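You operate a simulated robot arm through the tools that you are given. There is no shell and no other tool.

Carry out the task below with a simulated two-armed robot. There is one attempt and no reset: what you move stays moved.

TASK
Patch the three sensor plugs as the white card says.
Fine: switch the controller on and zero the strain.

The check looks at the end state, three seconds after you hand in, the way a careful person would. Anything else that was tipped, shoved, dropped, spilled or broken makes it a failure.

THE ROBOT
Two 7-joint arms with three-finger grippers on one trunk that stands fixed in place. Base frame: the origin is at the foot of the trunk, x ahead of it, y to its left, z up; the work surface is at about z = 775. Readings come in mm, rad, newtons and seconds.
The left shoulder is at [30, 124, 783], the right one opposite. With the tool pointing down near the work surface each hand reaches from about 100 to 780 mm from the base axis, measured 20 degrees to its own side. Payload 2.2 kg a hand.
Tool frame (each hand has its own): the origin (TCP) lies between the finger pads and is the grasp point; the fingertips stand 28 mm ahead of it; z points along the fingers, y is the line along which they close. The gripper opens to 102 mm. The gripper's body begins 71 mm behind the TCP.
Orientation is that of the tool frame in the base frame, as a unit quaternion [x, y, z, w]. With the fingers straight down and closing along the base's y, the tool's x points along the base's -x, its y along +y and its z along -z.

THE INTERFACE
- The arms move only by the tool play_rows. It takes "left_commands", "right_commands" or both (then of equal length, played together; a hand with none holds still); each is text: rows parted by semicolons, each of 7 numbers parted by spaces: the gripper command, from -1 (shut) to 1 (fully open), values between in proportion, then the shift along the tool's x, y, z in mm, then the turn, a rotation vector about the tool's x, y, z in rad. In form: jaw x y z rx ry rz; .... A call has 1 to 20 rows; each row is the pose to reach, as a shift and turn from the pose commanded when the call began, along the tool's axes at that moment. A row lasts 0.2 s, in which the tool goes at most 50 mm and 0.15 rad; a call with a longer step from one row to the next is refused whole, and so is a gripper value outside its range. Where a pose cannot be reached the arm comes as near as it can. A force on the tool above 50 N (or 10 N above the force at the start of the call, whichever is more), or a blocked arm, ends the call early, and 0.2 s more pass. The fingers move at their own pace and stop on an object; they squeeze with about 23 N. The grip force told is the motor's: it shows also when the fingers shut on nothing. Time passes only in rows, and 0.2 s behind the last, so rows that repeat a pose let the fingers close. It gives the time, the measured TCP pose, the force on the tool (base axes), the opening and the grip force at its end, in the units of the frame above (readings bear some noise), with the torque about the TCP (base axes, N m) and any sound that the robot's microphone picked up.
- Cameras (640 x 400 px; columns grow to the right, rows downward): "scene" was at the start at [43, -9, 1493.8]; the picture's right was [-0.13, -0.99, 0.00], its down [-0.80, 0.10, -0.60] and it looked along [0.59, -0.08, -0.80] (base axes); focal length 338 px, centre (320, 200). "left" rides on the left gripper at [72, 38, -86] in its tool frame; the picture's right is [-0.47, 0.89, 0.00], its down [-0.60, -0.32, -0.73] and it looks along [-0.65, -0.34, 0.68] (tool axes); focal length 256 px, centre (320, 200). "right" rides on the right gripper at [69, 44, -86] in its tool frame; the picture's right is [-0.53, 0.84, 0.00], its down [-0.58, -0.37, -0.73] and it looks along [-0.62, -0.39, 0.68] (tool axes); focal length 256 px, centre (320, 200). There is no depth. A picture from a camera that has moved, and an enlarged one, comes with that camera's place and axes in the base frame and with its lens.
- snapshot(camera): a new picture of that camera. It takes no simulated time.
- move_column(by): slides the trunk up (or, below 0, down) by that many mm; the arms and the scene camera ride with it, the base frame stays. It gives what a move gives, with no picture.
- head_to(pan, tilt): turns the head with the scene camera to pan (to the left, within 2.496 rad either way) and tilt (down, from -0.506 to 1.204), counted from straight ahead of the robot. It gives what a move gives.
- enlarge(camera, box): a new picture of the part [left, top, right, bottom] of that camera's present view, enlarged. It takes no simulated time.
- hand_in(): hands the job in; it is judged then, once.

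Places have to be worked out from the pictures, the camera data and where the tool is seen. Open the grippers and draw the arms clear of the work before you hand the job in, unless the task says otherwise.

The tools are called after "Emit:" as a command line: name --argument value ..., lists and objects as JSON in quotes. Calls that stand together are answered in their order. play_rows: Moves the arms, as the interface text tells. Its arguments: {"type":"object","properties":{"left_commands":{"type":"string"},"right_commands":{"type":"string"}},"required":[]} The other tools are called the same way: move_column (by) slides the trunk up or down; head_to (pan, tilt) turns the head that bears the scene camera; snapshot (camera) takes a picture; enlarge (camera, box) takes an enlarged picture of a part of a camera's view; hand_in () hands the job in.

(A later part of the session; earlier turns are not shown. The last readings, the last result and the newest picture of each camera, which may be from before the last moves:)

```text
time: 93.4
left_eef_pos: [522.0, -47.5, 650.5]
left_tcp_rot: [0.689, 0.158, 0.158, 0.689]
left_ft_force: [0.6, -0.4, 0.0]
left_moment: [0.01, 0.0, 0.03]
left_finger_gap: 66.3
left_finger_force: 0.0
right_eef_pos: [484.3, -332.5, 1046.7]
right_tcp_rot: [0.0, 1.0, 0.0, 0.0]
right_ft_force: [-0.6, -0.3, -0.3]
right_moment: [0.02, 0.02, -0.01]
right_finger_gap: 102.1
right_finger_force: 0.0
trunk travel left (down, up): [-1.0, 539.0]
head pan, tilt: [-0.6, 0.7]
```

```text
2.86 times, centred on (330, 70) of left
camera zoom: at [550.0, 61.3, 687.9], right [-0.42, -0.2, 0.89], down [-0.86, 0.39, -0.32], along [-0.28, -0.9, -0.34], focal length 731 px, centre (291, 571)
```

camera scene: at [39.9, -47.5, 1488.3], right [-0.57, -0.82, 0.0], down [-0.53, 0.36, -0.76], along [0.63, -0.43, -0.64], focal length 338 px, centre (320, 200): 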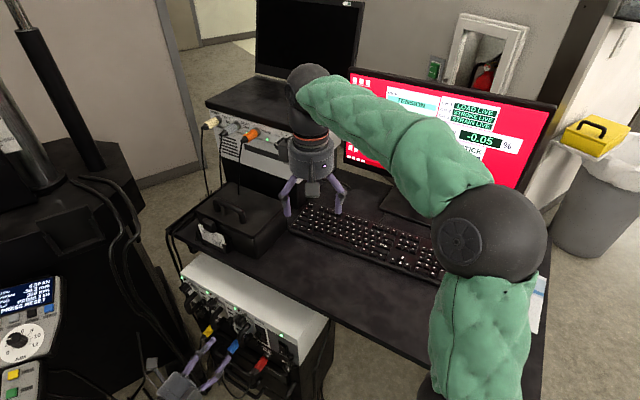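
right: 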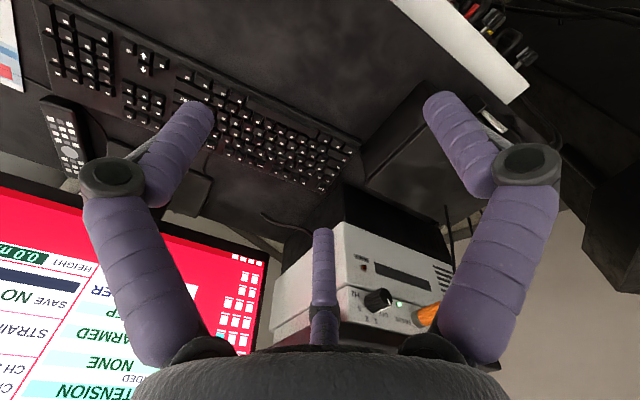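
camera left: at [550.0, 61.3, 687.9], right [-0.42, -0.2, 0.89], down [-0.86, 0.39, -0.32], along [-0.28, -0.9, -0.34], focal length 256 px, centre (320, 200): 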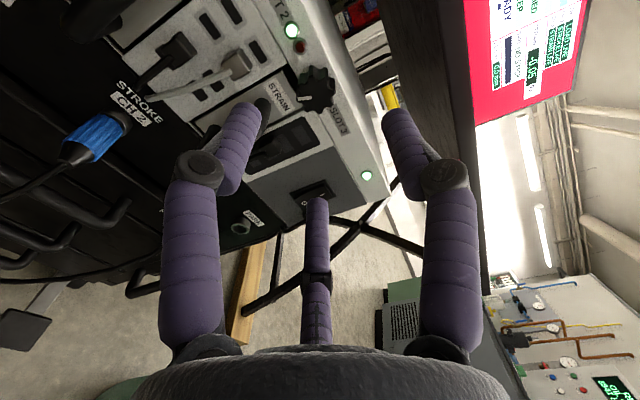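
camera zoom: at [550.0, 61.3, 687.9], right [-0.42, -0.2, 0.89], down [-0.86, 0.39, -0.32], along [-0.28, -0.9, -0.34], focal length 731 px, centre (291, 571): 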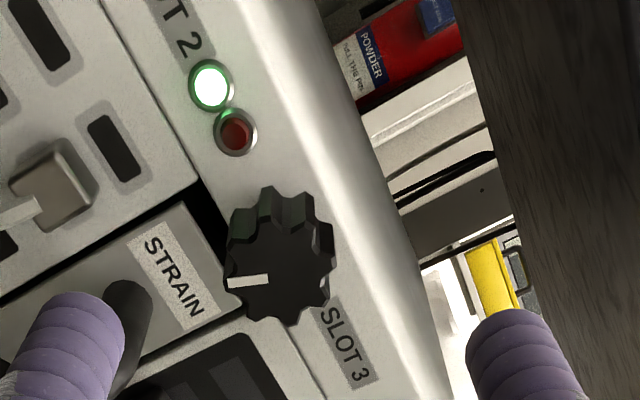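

The knob and even the screen are visible in the left camera. The knob face lies at tool (−3.9, −5, ~100). I centre on it and advance 45 mm, then re-check.

Emit:
play_rows --left_commands "0.1 -2 -2.5 12 0 0 0; 0 -3.9 -5 25 0 0 0; 0 -3.9 -5 38 0 0 0; 0 -3.9 -5 45 0 0 0; 0 -3.9 -5 45 0 0 0"

Emit:
snapshot --camera "left"

Emit:
enlarge --camera "left" --box '[220, 40, 420, 190]'

Emit:
enlarge --camera "left" --box '[440, 0, 640, 130]'

```text
time: 94.6
left_eef_pos: [540.3, -91.6, 645.6]
left_tcp_rot: [0.689, 0.159, 0.158, 0.689]
left_ft_force: [-0.3, 0.9, -0.2]
left_moment: [0.03, 0.04, 0.01]
left_finger_gap: 50.9
left_finger_force: 0.0
right_eef_pos: [485.1, -332.9, 1047.7]
right_tcp_rot: [0.0, 1.0, 0.001, 0.0]
right_ft_force: [-0.5, 0.5, 0.3]
right_moment: [0.01, -0.02, 0.04]
right_finger_gap: 101.9
right_finger_force: 0.2
trunk travel left (down, up): [-1.0, 539.0]
head pan, tilt: [-0.6, 0.7]
```

```text
taken
camera left: at [568.8, 18.0, 683.3], right [-0.42, -0.2, 0.89], down [-0.86, 0.39, -0.32], along [-0.28, -0.9, -0.34], focal length 256 px, centre (320, 200)
```

left: 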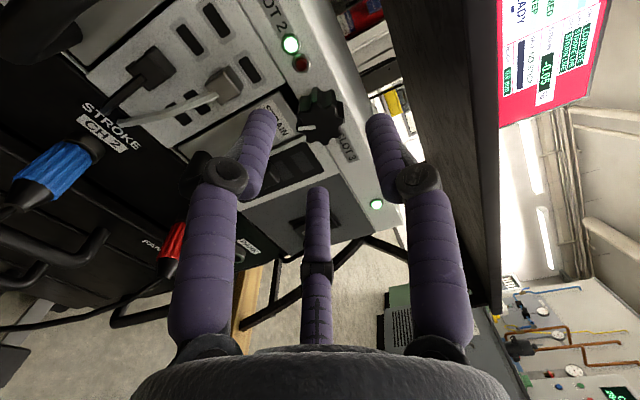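

```text
2.67 times, centred on (320, 115) of left
camera zoom: at [568.8, 18.0, 683.3], right [-0.42, -0.2, 0.89], down [-0.86, 0.39, -0.32], along [-0.28, -0.9, -0.34], focal length 683 px, centre (320, 427)
```

zoom: 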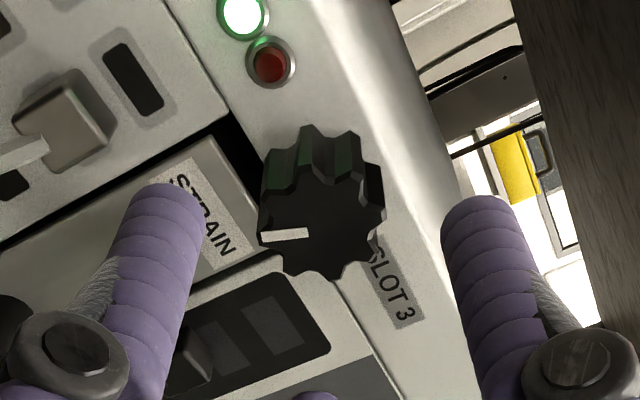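

```text
3.08 times, centred on (540, 65) of left
camera zoom: at [568.8, 18.0, 683.3], right [-0.42, -0.2, 0.89], down [-0.86, 0.39, -0.32], along [-0.28, -0.9, -0.34], focal length 788 px, centre (-357, 615)
```

zoom: 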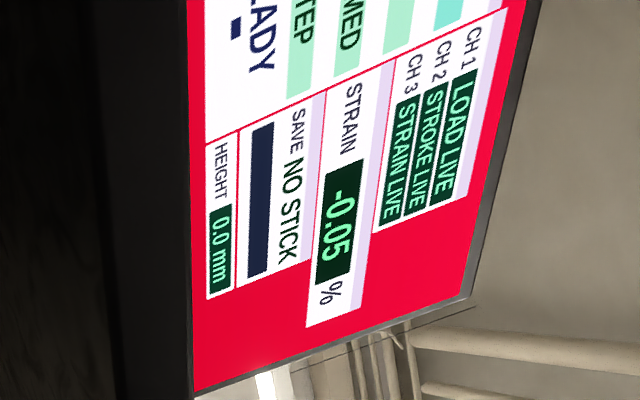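

STRAIN −0.05 % is readable from the left camera. Triangulating both views, the knob face is at tool (−9.3, −4.4, 70.8). I shift and advance 25 mm, then refine.

Emit:
play_rows --left_commands "0 -4 -2 5 0 0 0; 0 -9.3 -4.4 12 0 0 0; 0 -9.3 -4.4 20 0 0 0; 0 -9.3 -4.4 25 0 0 0; 0 -9.3 -4.4 25 0 0 0"

Emit:
snapshot --camera "left"

Emit:
enlarge --camera "left" --box '[240, 50, 400, 170]'

Emit:
enlarge --camera "scene" --box '[180, 280, 300, 380]'

```text
time: 95.8
left_eef_pos: [542.5, -118.1, 643.7]
left_tcp_rot: [0.688, 0.159, 0.158, 0.69]
left_ft_force: [-0.4, -0.2, 0.7]
left_moment: [-0.01, 0.0, 0.01]
left_finger_gap: 50.9
left_finger_force: 0.1
right_eef_pos: [485.4, -332.4, 1047.2]
right_tcp_rot: [0.001, 1.0, 0.0, 0.001]
right_ft_force: [1.3, -0.1, -0.5]
right_moment: [0.02, 0.01, -0.04]
right_finger_gap: 101.8
right_finger_force: 0.1
trunk travel left (down, up): [-1.0, 539.0]
head pan, tilt: [-0.6, 0.7]
```

```text
taken
camera left: at [570.6, -8.8, 680.7], right [-0.42, -0.2, 0.89], down [-0.86, 0.39, -0.32], along [-0.28, -0.9, -0.34], focal length 256 px, centre (320, 200)
```

left: 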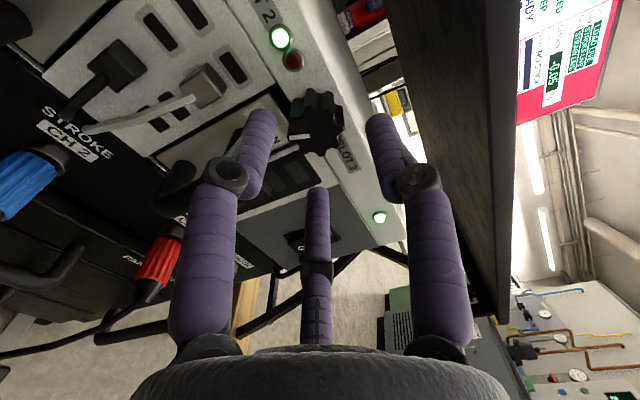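

```text
3.33 times, centred on (320, 110) of left
camera zoom: at [570.6, -8.8, 680.7], right [-0.42, -0.2, 0.89], down [-0.86, 0.39, -0.32], along [-0.28, -0.9, -0.34], focal length 853 px, centre (320, 500)
```

zoom: 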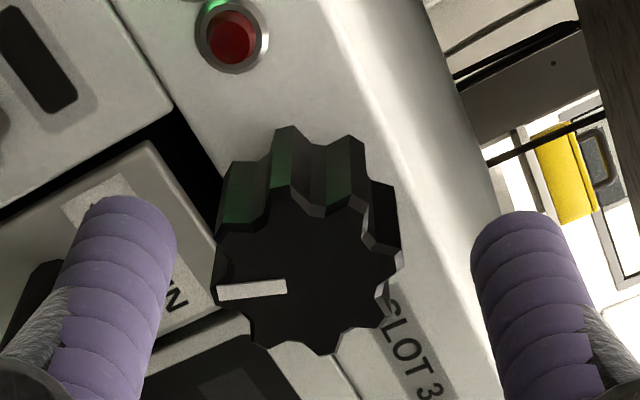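

```text
4.00 times, centred on (240, 330) of scene
camera zoom: at [40.1, -47.5, 1488.3], right [-0.57, -0.82, 0.0], down [-0.53, 0.36, -0.76], along [0.63, -0.43, -0.64], focal length 1353 px, centre (640, -320)
```

zoom: 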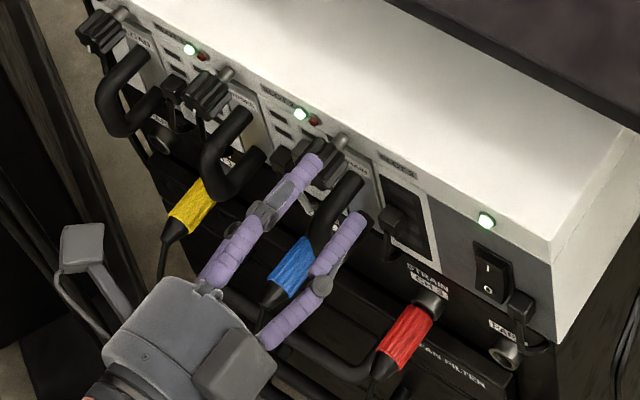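

The knob is now centred (tool (0, −2.3, 46), ~31 mm diameter). I correct 2 mm down and advance 28 mm so the fingers reach around it.

Emit:
play_rows --left_commands "0 0 -1 8 0 0 0; 0 0 -2.3 15 0 0 0; 0 0 -2.3 22 0 0 0; 0 0 -2.3 28 0 0 0; 0 0 -2.3 28 0 0 0"

Emit:
enlarge --camera "left" --box '[230, 60, 410, 200]'

Emit:
enlarge --camera "scene" --box '[210, 290, 280, 345]'

```text
time: 97.0
left_eef_pos: [554.7, -141.7, 639.5]
left_tcp_rot: [0.689, 0.159, 0.159, 0.689]
left_ft_force: [-0.2, -0.4, 0.1]
left_moment: [0.0, -0.01, 0.02]
left_finger_gap: 51.0
left_finger_force: 0.1
right_eef_pos: [484.1, -332.6, 1046.4]
right_tcp_rot: [0.0, 1.0, 0.0, 0.0]
right_ft_force: [0.9, -0.1, -0.6]
right_moment: [0.0, -0.02, -0.02]
right_finger_gap: 102.0
right_finger_force: 0.1
trunk travel left (down, up): [-1.0, 539.0]
head pan, tilt: [-0.6, 0.7]
```

```text
2.86 times, centred on (320, 130) of left
camera zoom: at [583.3, -33.2, 677.6], right [-0.42, -0.2, 0.89], down [-0.86, 0.39, -0.32], along [-0.28, -0.9, -0.34], focal length 731 px, centre (320, 400)
```

zoom: 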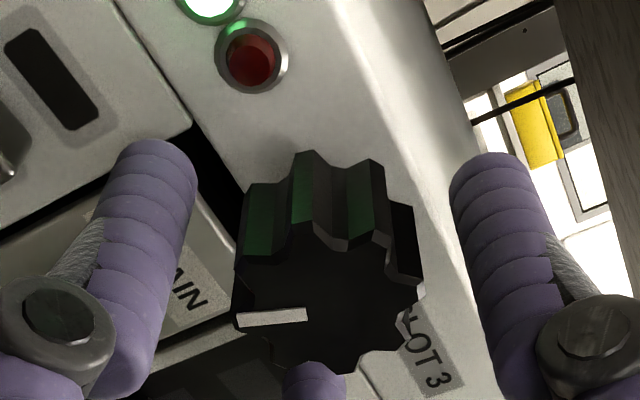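

```text
7.27 times, centred on (245, 318) of scene
camera zoom: at [40.1, -47.5, 1488.3], right [-0.57, -0.82, 0.0], down [-0.53, 0.36, -0.76], along [0.63, -0.43, -0.64], focal length 2460 px, centre (866, -654)
```

zoom: 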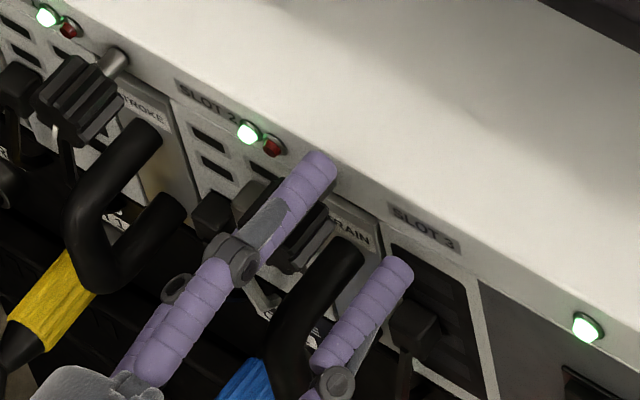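

Fingers surround the knob without contact. I close on it.

Emit:
play_rows --left_commands "-0.3 0 0 0 0 0 0; -1 0 0 0 0 0 0; -1 0 0 0 0 0 0; -1 0 0 0 0 0 0"

Emit:
enlarge --camera "left" --box '[230, 60, 410, 200]'

Emit:
enlarge --camera "left" --box '[440, 0, 640, 130]'

```text
time: 98.0
left_eef_pos: [554.5, -143.1, 641.2]
left_tcp_rot: [0.689, 0.158, 0.16, 0.689]
left_ft_force: [-0.6, -1.8, 6.4]
left_moment: [-0.01, -0.01, -0.26]
left_finger_gap: 35.3
left_finger_force: 44.8
right_eef_pos: [483.7, -333.6, 1047.1]
right_tcp_rot: [0.0, 1.0, 0.0, 0.0]
right_ft_force: [0.1, -0.3, 1.0]
right_moment: [-0.03, -0.01, -0.01]
right_finger_gap: 102.0
right_finger_force: 0.0
trunk travel left (down, up): [-1.0, 539.0]
head pan, tilt: [-0.6, 0.7]
```

```text
2.86 times, centred on (320, 130) of left
camera zoom: at [583.2, -33.0, 678.3], right [-0.42, -0.2, 0.89], down [-0.86, 0.39, -0.32], along [-0.28, -0.9, -0.34], focal length 731 px, centre (320, 400)
```

zoom: 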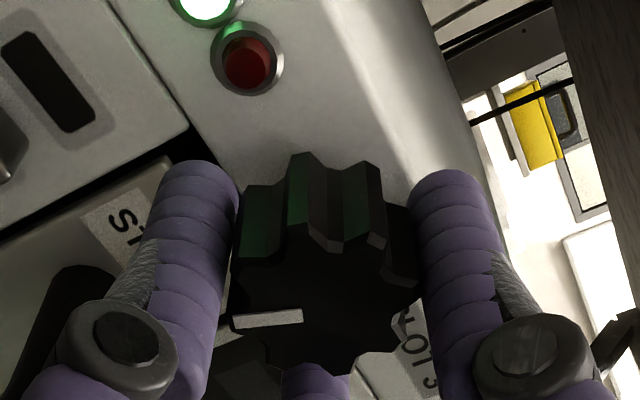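

```text
3.08 times, centred on (540, 65) of left
camera zoom: at [583.2, -33.0, 678.3], right [-0.42, -0.2, 0.89], down [-0.86, 0.39, -0.32], along [-0.28, -0.9, -0.34], focal length 788 px, centre (-357, 615)
```

zoom: 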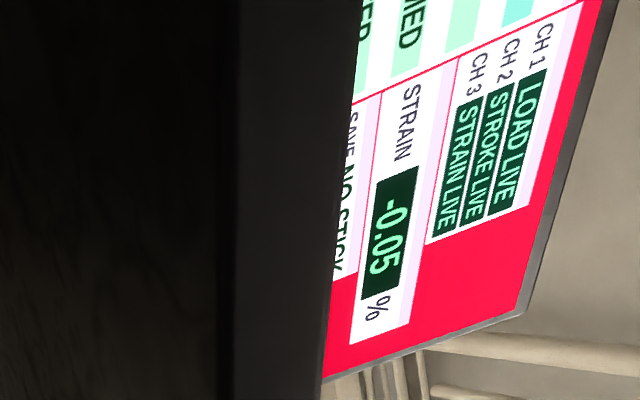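

The knob is gripped and the strain still reads −0.05 %. I turn it clockwise by a small angle (0.08 rad) and read the display.

Emit:
play_rows --left_commands "-1 0 0 0 0 0 0.04; -1 0 0 0 0 0 0.08; -1 0 0 0 0 0 0.08"

Emit:
enlarge --camera "left" --box '[440, 0, 640, 130]'

Emit:
enlarge --camera "scene" --box '[440, 80, 540, 170]'

Emit:
enlarge --camera "left" --box '[230, 60, 410, 200]'

```text
time: 98.8
left_eef_pos: [555.4, -141.7, 640.6]
left_tcp_rot: [0.695, 0.13, 0.186, 0.683]
left_ft_force: [-0.8, -2.7, 7.1]
left_moment: [-0.49, 0.36, 0.2]
left_finger_gap: 35.6
left_finger_force: 44.8
right_eef_pos: [484.2, -332.9, 1047.2]
right_tcp_rot: [0.0, 1.0, -0.001, 0.0]
right_ft_force: [0.7, -0.1, 0.3]
right_moment: [0.0, 0.0, 0.0]
right_finger_gap: 101.8
right_finger_force: 0.0
trunk travel left (down, up): [-1.0, 539.0]
head pan, tilt: [-0.6, 0.7]
```

```text
3.08 times, centred on (540, 65) of left
camera zoom: at [580.5, -34.4, 683.0], right [-0.48, -0.23, 0.85], down [-0.84, 0.41, -0.36], along [-0.26, -0.88, -0.39], focal length 788 px, centre (-357, 615)
```

zoom: 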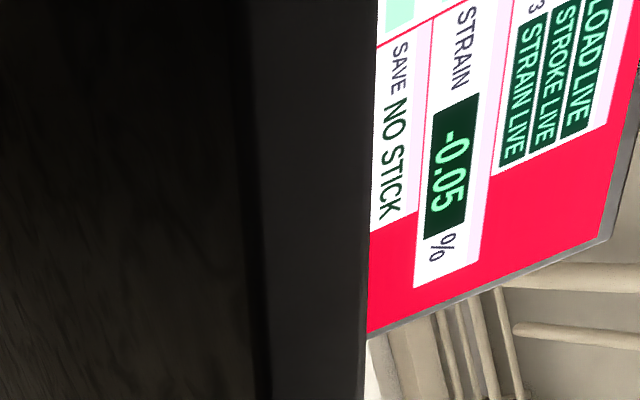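

```text
4.44 times, centred on (490, 125) of scene
camera zoom: at [39.6, -47.6, 1488.4], right [-0.57, -0.82, 0.0], down [-0.53, 0.36, -0.77], along [0.63, -0.43, -0.64], focal length 1504 px, centre (-436, 533)
```

zoom: 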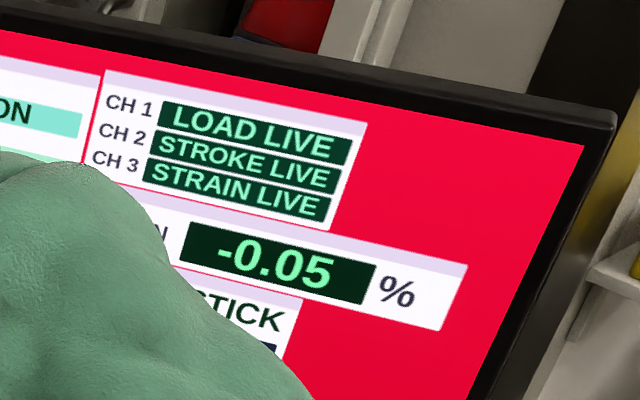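

```text
2.86 times, centred on (320, 130) of left
camera zoom: at [580.5, -34.4, 683.0], right [-0.48, -0.23, 0.85], down [-0.84, 0.41, -0.36], along [-0.26, -0.88, -0.39], focal length 731 px, centre (320, 400)
```

zoom: 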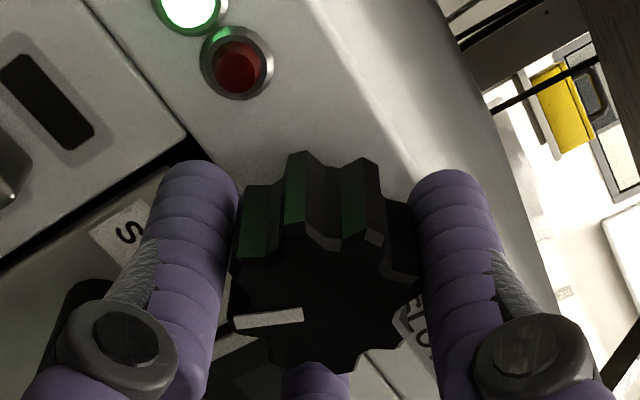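

The knob turned ~4.6° with the hand but the reading is unchanged. I turn further clockwise to 0.35 rad and read again.

Emit:
play_rows --left_commands "-1 0 0 0 0 0 0.06; -1 0 0 0 0 0 0.12; -1 0 0 0 0 0 0.18; -1 0 0 0 0 0 0.24; -1 0 0 0 0 0 0.27; -1 0 0 0 0 0 0.27"

Emit:
enlarge --camera "scene" --box '[440, 80, 540, 170]'

Emit:
enlarge --camera "left" --box '[230, 60, 410, 200]'

```text
time: 100.2
left_eef_pos: [557.3, -141.0, 637.9]
left_tcp_rot: [0.706, 0.038, 0.277, 0.65]
left_ft_force: [13.3, 13.2, -14.6]
left_moment: [-0.06, 0.84, 0.22]
left_finger_gap: 35.0
left_finger_force: 45.1
right_eef_pos: [485.6, -332.2, 1046.2]
right_tcp_rot: [0.0, 1.0, 0.0, -0.001]
right_ft_force: [-0.7, 0.0, -0.2]
right_moment: [-0.01, 0.01, -0.03]
right_finger_gap: 102.0
right_finger_force: 0.0
trunk travel left (down, up): [-1.0, 539.0]
head pan, tilt: [-0.6, 0.7]
```

```text
4.44 times, centred on (490, 125) of scene
camera zoom: at [42.5, -46.6, 1488.2], right [-0.56, -0.83, 0.0], down [-0.53, 0.36, -0.76], along [0.63, -0.43, -0.65], focal length 1504 px, centre (-436, 533)
```

zoom: 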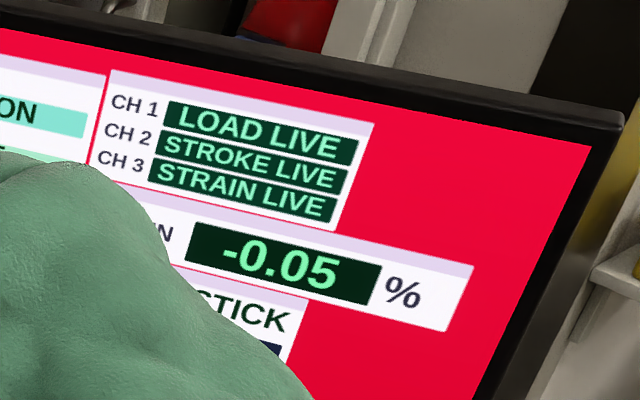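

```text
2.86 times, centred on (320, 130) of left
camera zoom: at [569.7, -39.4, 698.9], right [-0.66, -0.33, 0.67], down [-0.74, 0.45, -0.5], along [-0.14, -0.83, -0.54], focal length 731 px, centre (320, 400)
```

zoom: 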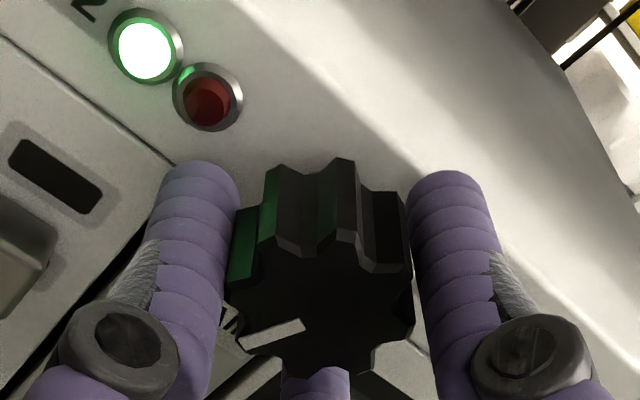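

The hand slipped round the knob instead of turning it (end stop or stiff clockwise, and a finger neared the handle). I turn back counter-clockwise while gripping, 0.12 rad first, and read.

Emit:
play_rows --left_commands "-1 0 0 0 0 0 -0.04; -1 0 0 0 0 0 -0.08; -1 0 0 0 0 0 -0.12; -1 0 0 0 0 0 -0.12"

Emit:
enlarge --camera "scene" --box '[440, 80, 540, 170]'

Emit:
enlarge --camera "left" --box '[230, 60, 410, 200]'

```text
time: 101.2
left_eef_pos: [556.6, -141.9, 639.7]
left_tcp_rot: [0.702, 0.08, 0.238, 0.667]
left_ft_force: [14.8, 16.8, -4.1]
left_moment: [0.19, 0.27, 0.0]
left_finger_gap: 34.8
left_finger_force: 45.5
right_eef_pos: [485.9, -332.1, 1046.3]
right_tcp_rot: [0.001, 1.0, 0.0, 0.0]
right_ft_force: [0.0, 0.2, 0.2]
right_moment: [0.01, -0.01, -0.01]
right_finger_gap: 101.9
right_finger_force: 0.1
trunk travel left (down, up): [-1.0, 539.0]
head pan, tilt: [-0.6, 0.7]
```

```text
4.44 times, centred on (490, 125) of scene
camera zoom: at [41.7, -46.3, 1488.4], right [-0.57, -0.82, 0.0], down [-0.53, 0.36, -0.76], along [0.63, -0.43, -0.64], focal length 1504 px, centre (-436, 533)
```

zoom: 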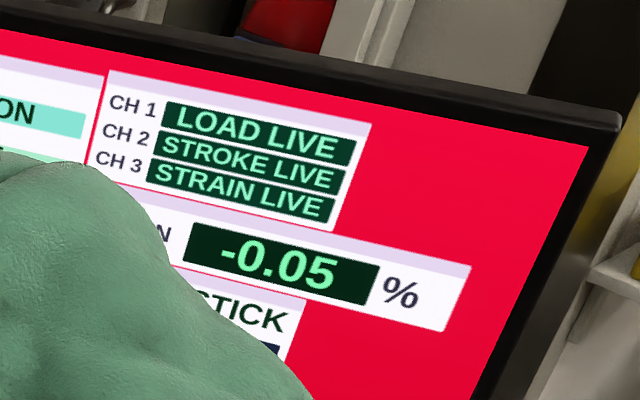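

```text
2.86 times, centred on (320, 130) of left
camera zoom: at [575.3, -36.6, 692.4], right [-0.59, -0.29, 0.76], down [-0.78, 0.43, -0.45], along [-0.2, -0.86, -0.48], focal length 731 px, centre (320, 400)
```

zoom: 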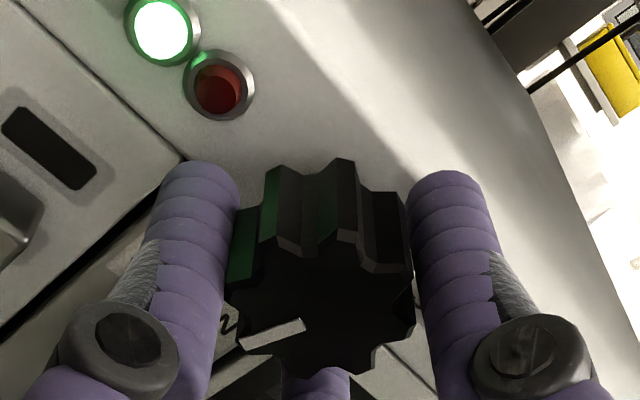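

The knob follows the hand counter-clockwise, yet the reading stays −0.05 %. Before going on I check the keyboard and panel for other strain-zero controls and labels.

Emit:
enlarge --camera "scene" --box '[285, 195, 375, 255]'

Emit:
enlarge --camera "scene" --box '[360, 215, 450, 285]'

Emit:
enlarge --camera "right" --box '[0, 200, 320, 400]'

Emit:
enlarge --camera "right" --box '[40, 0, 360, 200]'

```text
6.67 times, centred on (330, 225) of scene
camera zoom: at [41.7, -46.3, 1488.4], right [-0.57, -0.82, 0.0], down [-0.53, 0.36, -0.76], along [0.63, -0.43, -0.64], focal length 2255 px, centre (253, 33)
```

zoom: 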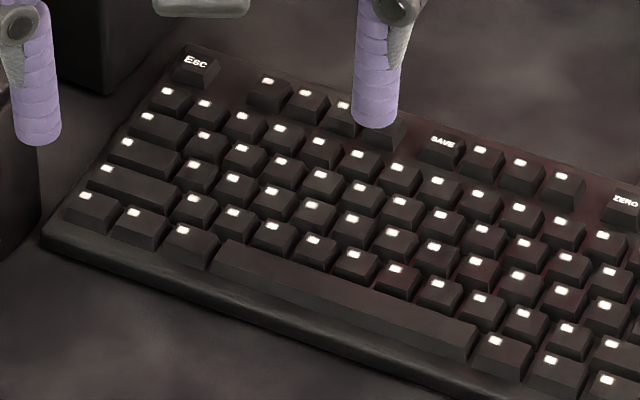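

```text
5.71 times, centred on (405, 250) of scene
camera zoom: at [41.7, -46.3, 1488.4], right [-0.57, -0.82, 0.0], down [-0.53, 0.36, -0.76], along [0.63, -0.43, -0.64], focal length 1933 px, centre (-166, -86)
```

zoom: 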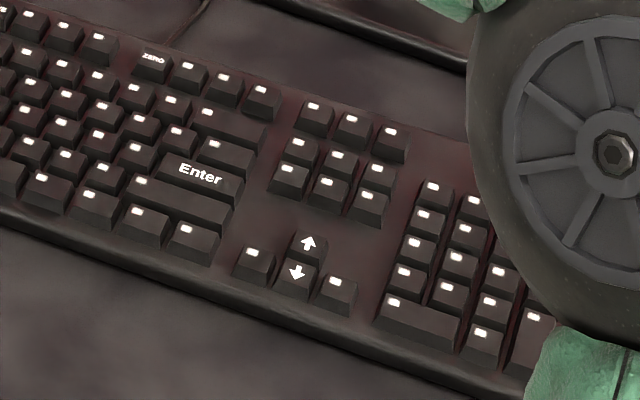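

```text
2.00 times, centred on (160, 300) of right
camera zoom: at [415.1, -288.4, 1133.2], right [0.53, 0.84, 0.0], down [0.58, -0.36, 0.73], along [0.62, -0.39, -0.68], focal length 512 px, centre (640, 0)
```

zoom: 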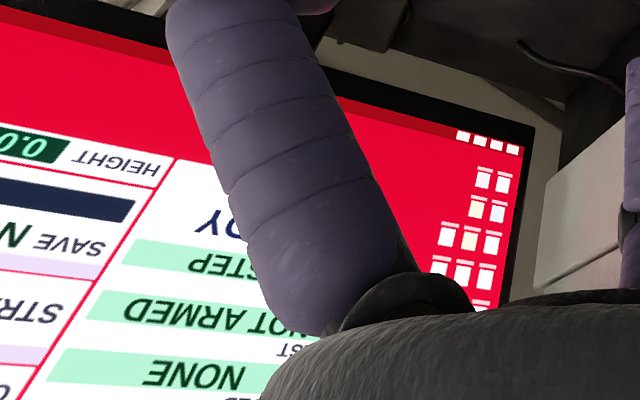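

```text
2.00 times, centred on (200, 100) of right
camera zoom: at [415.1, -288.4, 1133.2], right [0.53, 0.84, 0.0], down [0.58, -0.36, 0.73], along [0.62, -0.39, -0.68], focal length 512 px, centre (560, 400)
```

zoom: 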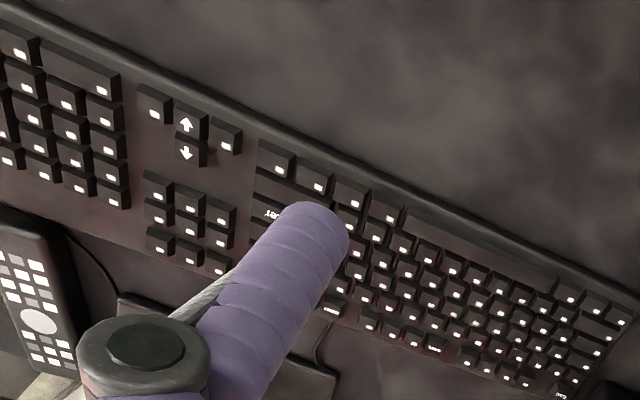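

The keyboard has a labelled ZERO key, so strain is zeroed there and not by this module knob. I release the knob, roll the hand back free, and compare the knob's pointer with its original position.

Emit:
play_rows --left_commands "-0.5 0 0 0 0 0 0; 0 0 0 0 0 0 0; 0 0 0 0 0 0 -0.08; 0 0 0 0 0 0 -0.16; 0 0 0 0 0 0 -0.23; 0 0 0 0 0 0 -0.23"

Emit:
enlarge --camera "left" --box '[230, 60, 410, 200]'

Emit:
enlarge --camera "scene" --box '[210, 290, 280, 345]'

```text
time: 102.6
left_eef_pos: [555.1, -142.4, 638.8]
left_tcp_rot: [0.689, 0.16, 0.158, 0.689]
left_ft_force: [-0.5, -0.4, -0.5]
left_moment: [0.0, 0.0, 0.0]
left_finger_gap: 51.2
left_finger_force: 0.0
right_eef_pos: [484.3, -330.9, 1047.4]
right_tcp_rot: [0.0, 1.0, 0.0, 0.001]
right_ft_force: [0.0, 0.0, -0.2]
right_moment: [-0.02, 0.02, -0.01]
right_finger_gap: 101.9
right_finger_force: 0.0
trunk travel left (down, up): [-1.0, 539.0]
head pan, tilt: [-0.6, 0.7]
```

```text
2.86 times, centred on (320, 130) of left
camera zoom: at [583.5, -32.7, 676.5], right [-0.42, -0.2, 0.89], down [-0.86, 0.39, -0.32], along [-0.28, -0.9, -0.34], focal length 731 px, centre (320, 400)
```

zoom: 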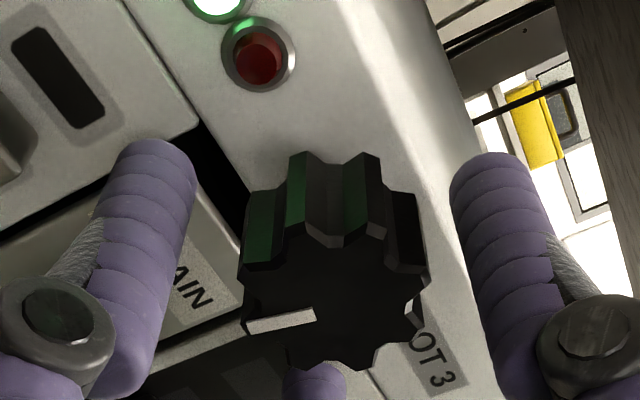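

```text
7.27 times, centred on (245, 318) of scene
camera zoom: at [40.1, -47.5, 1488.3], right [-0.57, -0.82, 0.0], down [-0.53, 0.36, -0.76], along [0.63, -0.43, -0.64], focal length 2460 px, centre (866, -654)
```

zoom: 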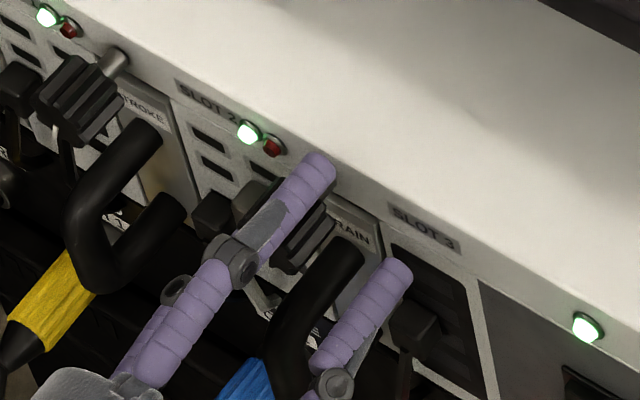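

Compared with before, the pointer now stands about 4° counter-clockwise. I restore it: grip, turn 4° clockwise, release, and compare again.

Emit:
play_rows --left_commands "-0.4 0 1 0 0 0 0; -1 0 1 0 0 0 0; -1 0 1 0 0 0 0; -1 0 1 0 0 0 0.04; -1 0 1 0 0 0 0.08; -1 0 1 0 0 0 0.08; -0.5 0 1 0 0 0 0.08; 0 0 1 0 0 0 0.08; 0 0 1 0 0 0 0; 0 0 1 0 0 0 0"

Emit:
enlarge --camera "left" --box '[230, 60, 410, 200]'

```text
time: 104.8
left_eef_pos: [555.8, -143.0, 640.3]
left_tcp_rot: [0.689, 0.159, 0.158, 0.69]
left_ft_force: [0.9, -0.9, 0.8]
left_moment: [0.01, 0.03, 0.03]
left_finger_gap: 51.1
left_finger_force: 0.1
right_eef_pos: [484.5, -333.7, 1046.5]
right_tcp_rot: [0.0, 1.0, 0.0, 0.0]
right_ft_force: [-0.1, -0.7, -0.8]
right_moment: [0.01, -0.02, -0.01]
right_finger_gap: 101.7
right_finger_force: 0.1
trunk travel left (down, up): [-1.0, 539.0]
head pan, tilt: [-0.6, 0.7]
```

```text
2.86 times, centred on (320, 130) of left
camera zoom: at [583.8, -33.1, 677.7], right [-0.42, -0.2, 0.89], down [-0.86, 0.39, -0.32], along [-0.28, -0.9, -0.34], focal length 731 px, centre (320, 400)
```

zoom: 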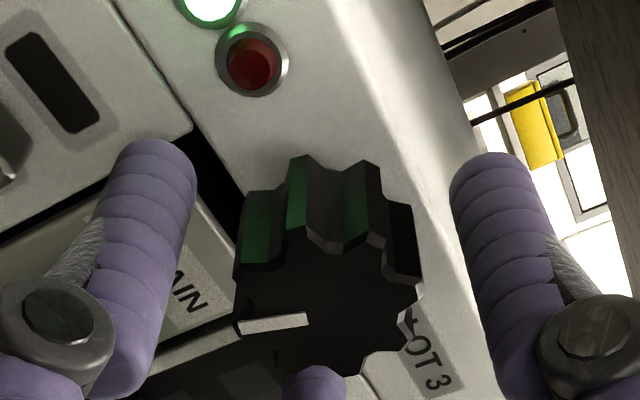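

Nearly back: about 2° remain. One more small clockwise nudge.

Emit:
play_rows --left_commands "-0.4 0 0 0 0 0 0; -1 0 0 0 0 0 0; -1 0 0 0 0 0 0; -1 0 0 0 0 0 0.04; -1 0 0 0 0 0 0.075; -1 0 0 0 0 0 0.075; -0.5 0 0 0 0 0 0.075; 0 0 0 0 0 0 0.075; 0 0 0 0 0 0 0; 0 0 0 0 0 0 0"

Emit:
enlarge --camera "left" --box '[230, 60, 410, 200]'

```text
time: 107.0
left_eef_pos: [554.6, -143.4, 640.9]
left_tcp_rot: [0.689, 0.159, 0.158, 0.689]
left_ft_force: [0.0, -0.4, -0.3]
left_moment: [0.0, 0.01, 0.02]
left_finger_gap: 51.1
left_finger_force: 0.1
right_eef_pos: [484.3, -333.0, 1047.2]
right_tcp_rot: [0.0, 1.0, 0.001, -0.001]
right_ft_force: [0.9, 0.6, -0.7]
right_moment: [0.0, -0.01, 0.05]
right_finger_gap: 101.9
right_finger_force: 0.1
trunk travel left (down, up): [-1.0, 539.0]
head pan, tilt: [-0.6, 0.7]
```

```text
2.86 times, centred on (320, 130) of left
camera zoom: at [583.4, -33.9, 678.0], right [-0.42, -0.2, 0.89], down [-0.86, 0.39, -0.32], along [-0.28, -0.9, -0.34], focal length 731 px, centre (320, 400)
```

zoom: 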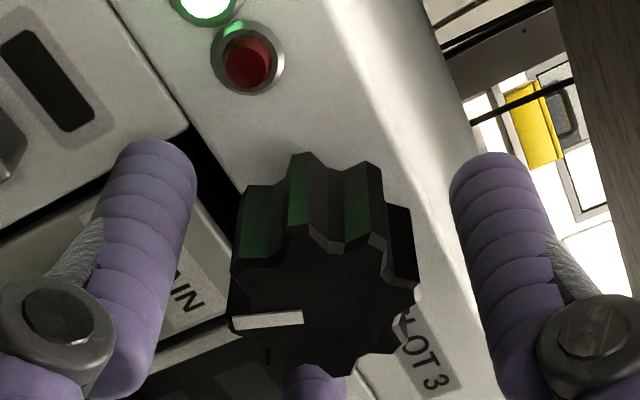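

The pointer is back to its original direction within about a degree. I withdraw the left hand from the panel well back.

Emit:
play_rows --left_commands "0 0 0 -15 0 0 0; 0.3 0 0 -45 0 0 0; 0.6 0 0 -85 0 0 0; 1 -10 0 -125 0 0 0; 1 -30 0 -165 0 0 0; 1 -50 0 -190 0 0 0; 1 -50 0 -190 0 0 0"

Emit:
snapshot --camera "left"

Emit:
snapshot --camera "scene"

```text
time: 108.6
left_eef_pos: [425.1, 7.0, 638.9]
left_tcp_rot: [0.689, 0.158, 0.158, 0.689]
left_ft_force: [-0.3, -0.5, -0.7]
left_moment: [-0.01, 0.0, 0.02]
left_finger_gap: 101.9
left_finger_force: 0.0
right_eef_pos: [484.4, -333.2, 1047.0]
right_tcp_rot: [-0.001, 1.0, 0.0, 0.0]
right_ft_force: [-0.4, 0.2, -0.1]
right_moment: [-0.03, -0.01, 0.02]
right_finger_gap: 101.9
right_finger_force: 0.1
trunk travel left (down, up): [-1.0, 539.0]
head pan, tilt: [-0.6, 0.7]
```

```text
taken
camera left: at [454.7, 117.5, 677.0], right [-0.42, -0.2, 0.89], down [-0.86, 0.39, -0.32], along [-0.28, -0.9, -0.34], focal length 256 px, centre (320, 200)
```

left: 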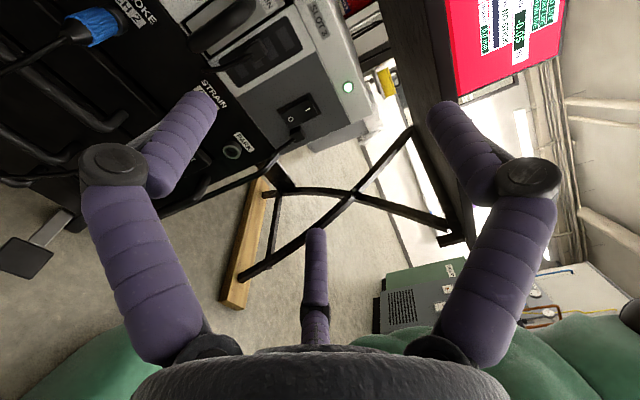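

```text
taken
camera scene: at [40.0, -47.5, 1488.3], right [-0.57, -0.82, 0.0], down [-0.53, 0.36, -0.76], along [0.63, -0.43, -0.64], focal length 338 px, centre (320, 200)
```

scene: 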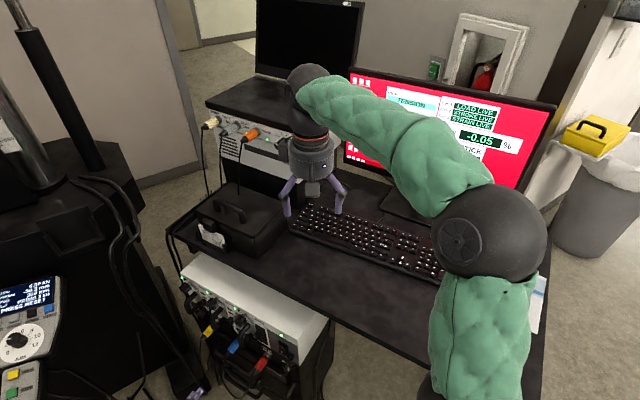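

Both arms are free. I raise the trunk by 200 mm so that the right hand can reach the ZERO key comfortably.

Emit:
move_column --by 200

Emit:
snapshot --camera "right"

Emit:
snapshot --camera "scene"

```text
time: 110.7
left_eef_pos: [426.2, 7.4, 839.1]
left_tcp_rot: [0.689, 0.159, 0.159, 0.689]
left_ft_force: [0.8, 0.1, -0.3]
left_moment: [0.01, 0.01, -0.01]
left_finger_gap: 101.9
left_finger_force: 0.0
right_eef_pos: [484.0, -332.5, 1245.2]
right_tcp_rot: [0.001, 1.0, 0.0, 0.0]
right_ft_force: [0.0, -0.6, 0.4]
right_moment: [0.02, 0.05, 0.05]
right_finger_gap: 101.8
right_finger_force: 0.0
trunk travel left (down, up): [-201.0, 339.0]
head pan, tilt: [-0.6, 0.7]
```

```text
taken
camera right: at [414.0, -289.3, 1333.1], right [0.53, 0.84, 0.0], down [0.58, -0.36, 0.73], along [0.62, -0.39, -0.68], focal length 256 px, centre (320, 200)
```

right: 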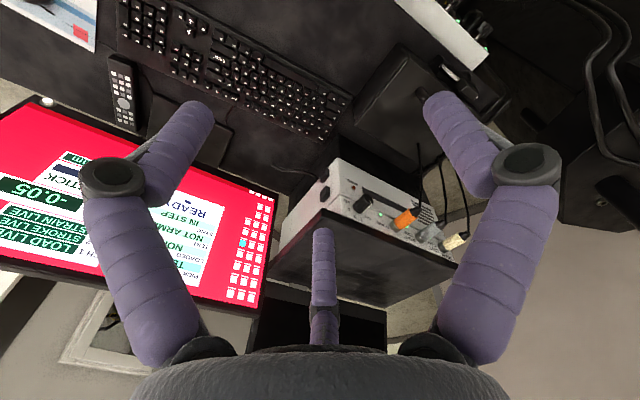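

```text
taken
camera scene: at [40.2, -47.5, 1688.2], right [-0.57, -0.82, 0.0], down [-0.53, 0.36, -0.76], along [0.63, -0.43, -0.64], focal length 338 px, centre (320, 200)
```

scene: 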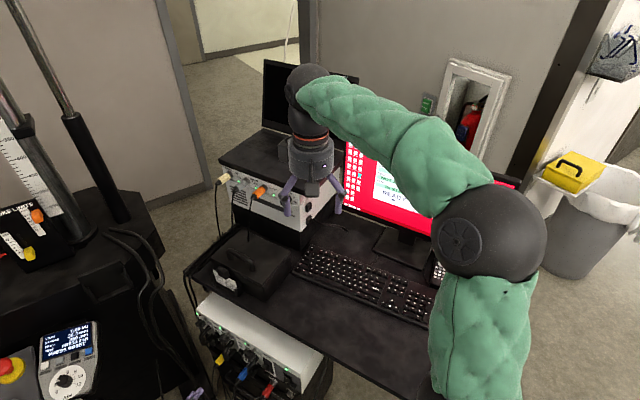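

I move the right hand over toward the ZERO key (at (530,−576,800)), turning it so that a single finger leads downward, first to about 200 mm above.

Emit:
play_rows --right_commands "1 -8 -35 25 0 0 0; 1 -16 -70 50 0.086 -0.0196 -0.0733; 1 -24 -110 80 0.1715 -0.0392 -0.1465; 1 -32 -150 110 0.2573 -0.0589 -0.2198; 1 -40 -190 140 0.3431 -0.0785 -0.2931; 1 -48 -225 165 0.4288 -0.0981 -0.3663; 1 -55 -255 190 0.5146 -0.1177 -0.4396; 1 -60 -278 210 0.5146 -0.1177 -0.4396; 1 -60 -278 210 0.5146 -0.1177 -0.4396"

Emit:
snapshot --camera "right"

Emit:
snapshot --camera "scene"

```text
refused: row 3 steps farther than a row can; nothing moved
```

```text
taken
camera right: at [414.0, -289.3, 1333.1], right [0.53, 0.84, 0.0], down [0.58, -0.36, 0.73], along [0.62, -0.39, -0.68], focal length 256 px, centre (320, 200)
```

right: 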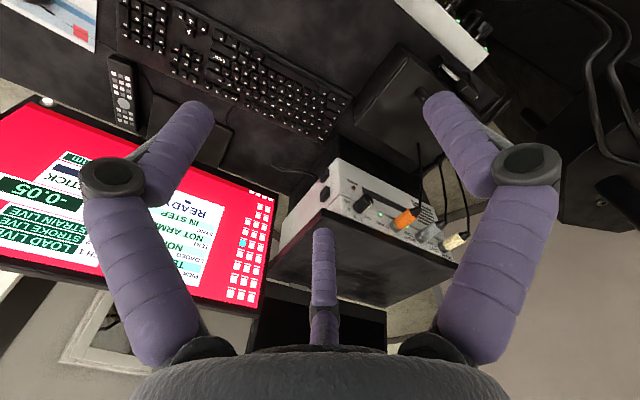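

```text
taken
camera scene: at [40.2, -47.5, 1688.2], right [-0.57, -0.82, 0.0], down [-0.53, 0.36, -0.76], along [0.63, -0.43, -0.64], focal length 338 px, centre (320, 200)
```

scene: 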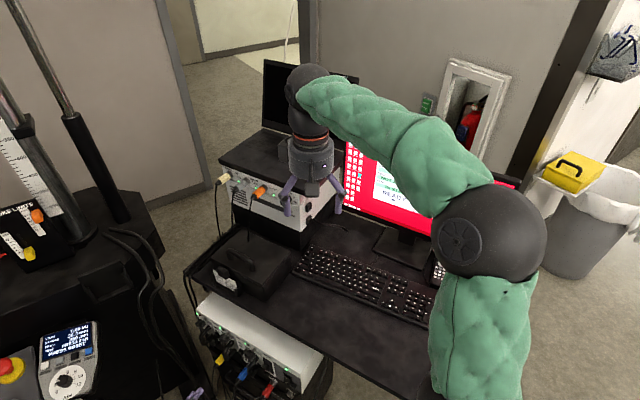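

The steps were slightly too long and nothing moved. I repeat with smaller steps.

Emit:
play_rows --right_commands "1 -6 -28 20 0 0 0; 1 -12 -56 40 0.0735 -0.0168 -0.0628; 1 -19 -86 62 0.147 -0.0336 -0.1256; 1 -26 -118 86 0.2205 -0.0504 -0.1884; 1 -33 -150 110 0.294 -0.0673 -0.2512; 1 -40 -182 134 0.3675 -0.0841 -0.314; 1 -47 -214 158 0.441 -0.1009 -0.3768; 1 -54 -246 182 0.5146 -0.1177 -0.4396; 1 -60 -278 206 0.5146 -0.1177 -0.4396; 1 -60 -278 206 0.5146 -0.1177 -0.4396"

Emit:
snapshot --camera "right"

Emit:
snapshot --camera "scene"

```text
time: 112.9
left_eef_pos: [426.4, 8.7, 839.3]
left_tcp_rot: [0.689, 0.159, 0.159, 0.689]
left_ft_force: [0.2, -0.4, -0.7]
left_moment: [0.02, 0.05, 0.02]
left_finger_gap: 101.9
left_finger_force: 0.0
right_eef_pos: [542.6, -612.4, 1040.7]
right_tcp_rot: [-0.215, 0.942, -0.253, 0.058]
right_ft_force: [-0.5, 0.2, -0.2]
right_moment: [0.0, -0.02, 0.06]
right_finger_gap: 102.2
right_finger_force: 0.0
trunk travel left (down, up): [-201.0, 339.0]
head pan, tilt: [-0.6, 0.7]
```

```text
taken
camera right: at [444.2, -569.8, 1093.3], right [0.16, 0.89, -0.42], down [0.5, 0.3, 0.82], along [0.85, -0.34, -0.39], focal length 256 px, centre (320, 200)
```

right: 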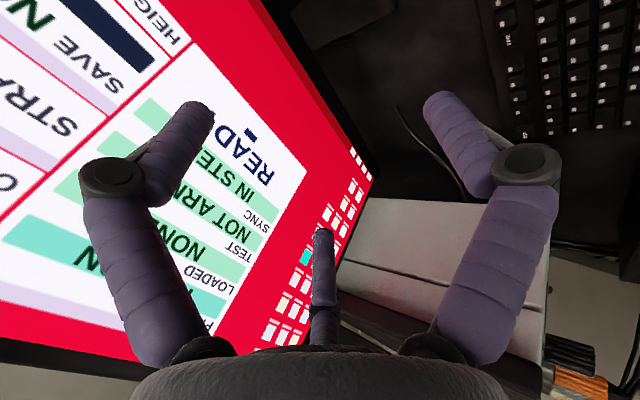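

```text
taken
camera scene: at [39.4, -46.7, 1688.4], right [-0.57, -0.82, 0.0], down [-0.53, 0.36, -0.77], along [0.63, -0.43, -0.64], focal length 338 px, centre (320, 200)
```

scene: 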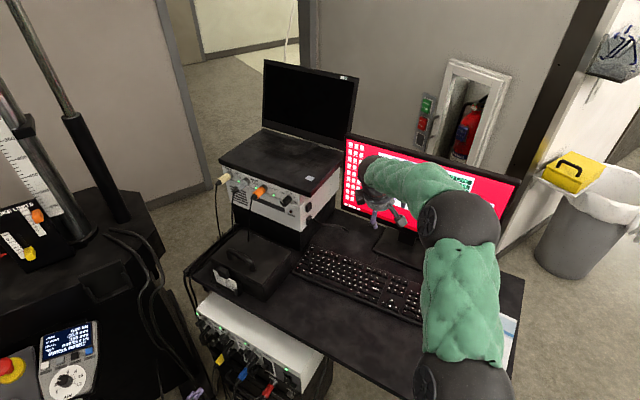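

The hand clears the monitor. I descend 100 mm straight down and look for the ZERO key under the leading finger.

Emit:
play_rows --right_commands "1 0 12.5 21.7 0 0 0; 1 0 25 43.4 0 0 0; 1 0 37.6 65 0 0 0; 1 0 50.2 86.7 0 0 0; 1 0 50.2 86.7 0 0 0"

Emit:
snapshot --camera "right"

Emit:
snapshot --camera "scene"

Emit:
enlarge --camera "scene" --box '[330, 190, 450, 320]'

```text
time: 114.1
left_eef_pos: [425.6, 8.4, 839.1]
left_tcp_rot: [0.689, 0.159, 0.159, 0.69]
left_ft_force: [0.7, 0.6, -0.5]
left_moment: [0.03, -0.02, 0.01]
left_finger_gap: 101.9
left_finger_force: 0.0
right_eef_pos: [543.2, -611.3, 939.1]
right_tcp_rot: [-0.215, 0.942, -0.253, 0.057]
right_ft_force: [0.1, 0.0, 0.3]
right_moment: [0.01, 0.0, 0.01]
right_finger_gap: 102.0
right_finger_force: 0.1
trunk travel left (down, up): [-201.0, 339.0]
head pan, tilt: [-0.6, 0.7]
```

```text
taken
camera right: at [444.3, -568.6, 992.3], right [0.16, 0.89, -0.42], down [0.5, 0.3, 0.82], along [0.85, -0.34, -0.4], focal length 256 px, centre (320, 200)
```

right: 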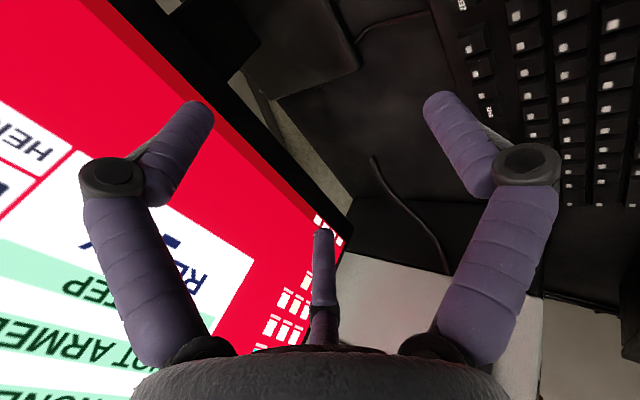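

```text
taken
camera scene: at [39.8, -47.3, 1688.4], right [-0.57, -0.82, 0.0], down [-0.53, 0.36, -0.76], along [0.63, -0.43, -0.64], focal length 338 px, centre (320, 200)
```

scene: 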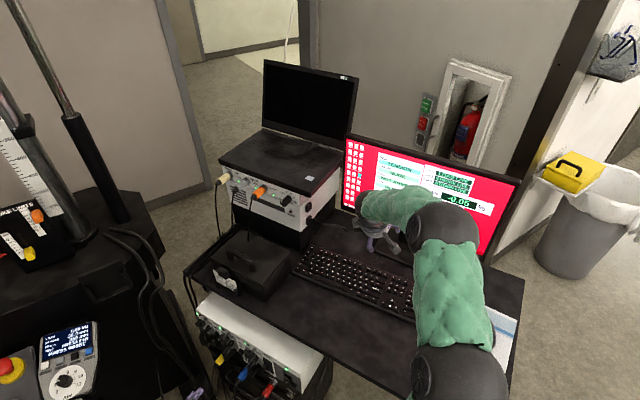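

```text
3.08 times, centred on (390, 255) of scene
camera zoom: at [39.8, -47.3, 1688.4], right [-0.57, -0.82, 0.0], down [-0.53, 0.36, -0.76], along [0.63, -0.43, -0.64], focal length 1041 px, centre (105, 31)
```

zoom: 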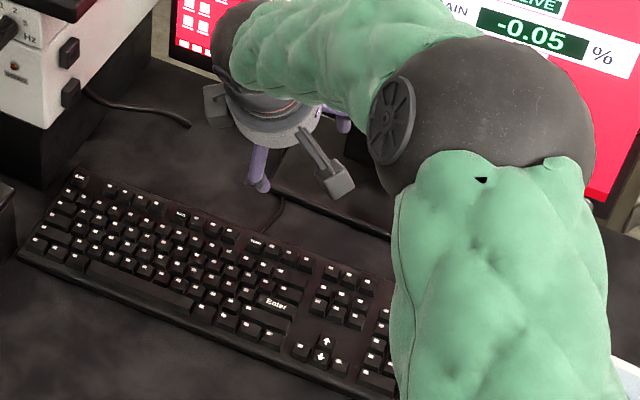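

The finger tip is at (528,−577.5,886), almost exactly above the ZERO key. I zoom in to refine the key's position before the final descent.

Emit:
enlarge --camera "scene" --box '[340, 230, 380, 260]'

Emit:
enlarge --camera "scene" --box '[320, 215, 400, 275]'

```text
13.33 times, centred on (360, 245) of scene
camera zoom: at [39.8, -47.3, 1688.4], right [-0.57, -0.82, 0.0], down [-0.53, 0.36, -0.76], along [0.63, -0.43, -0.64], focal length 4510 px, centre (-213, -400)
```

zoom: 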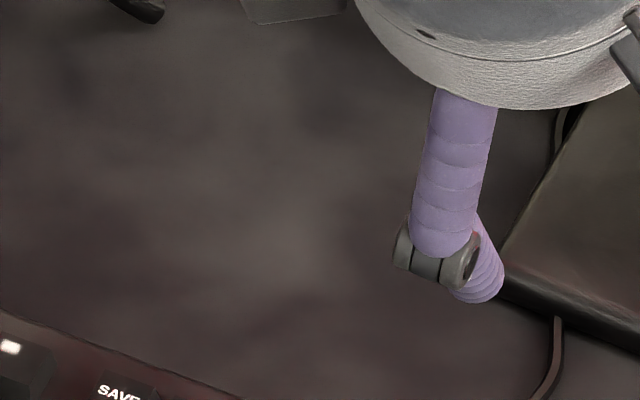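

```text
6.67 times, centred on (360, 245) of scene
camera zoom: at [39.8, -47.3, 1688.4], right [-0.57, -0.82, 0.0], down [-0.53, 0.36, -0.76], along [0.63, -0.43, -0.64], focal length 2255 px, centre (53, -100)
```

zoom: 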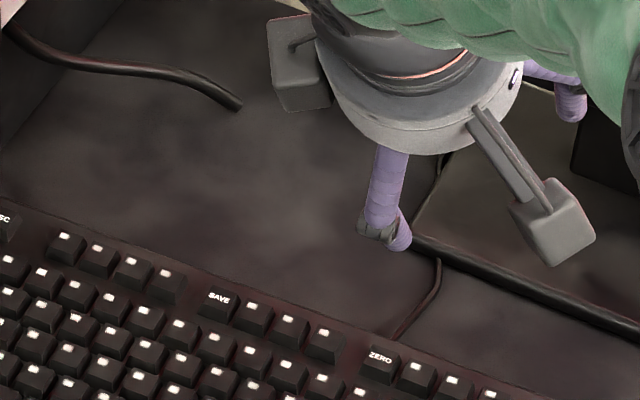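

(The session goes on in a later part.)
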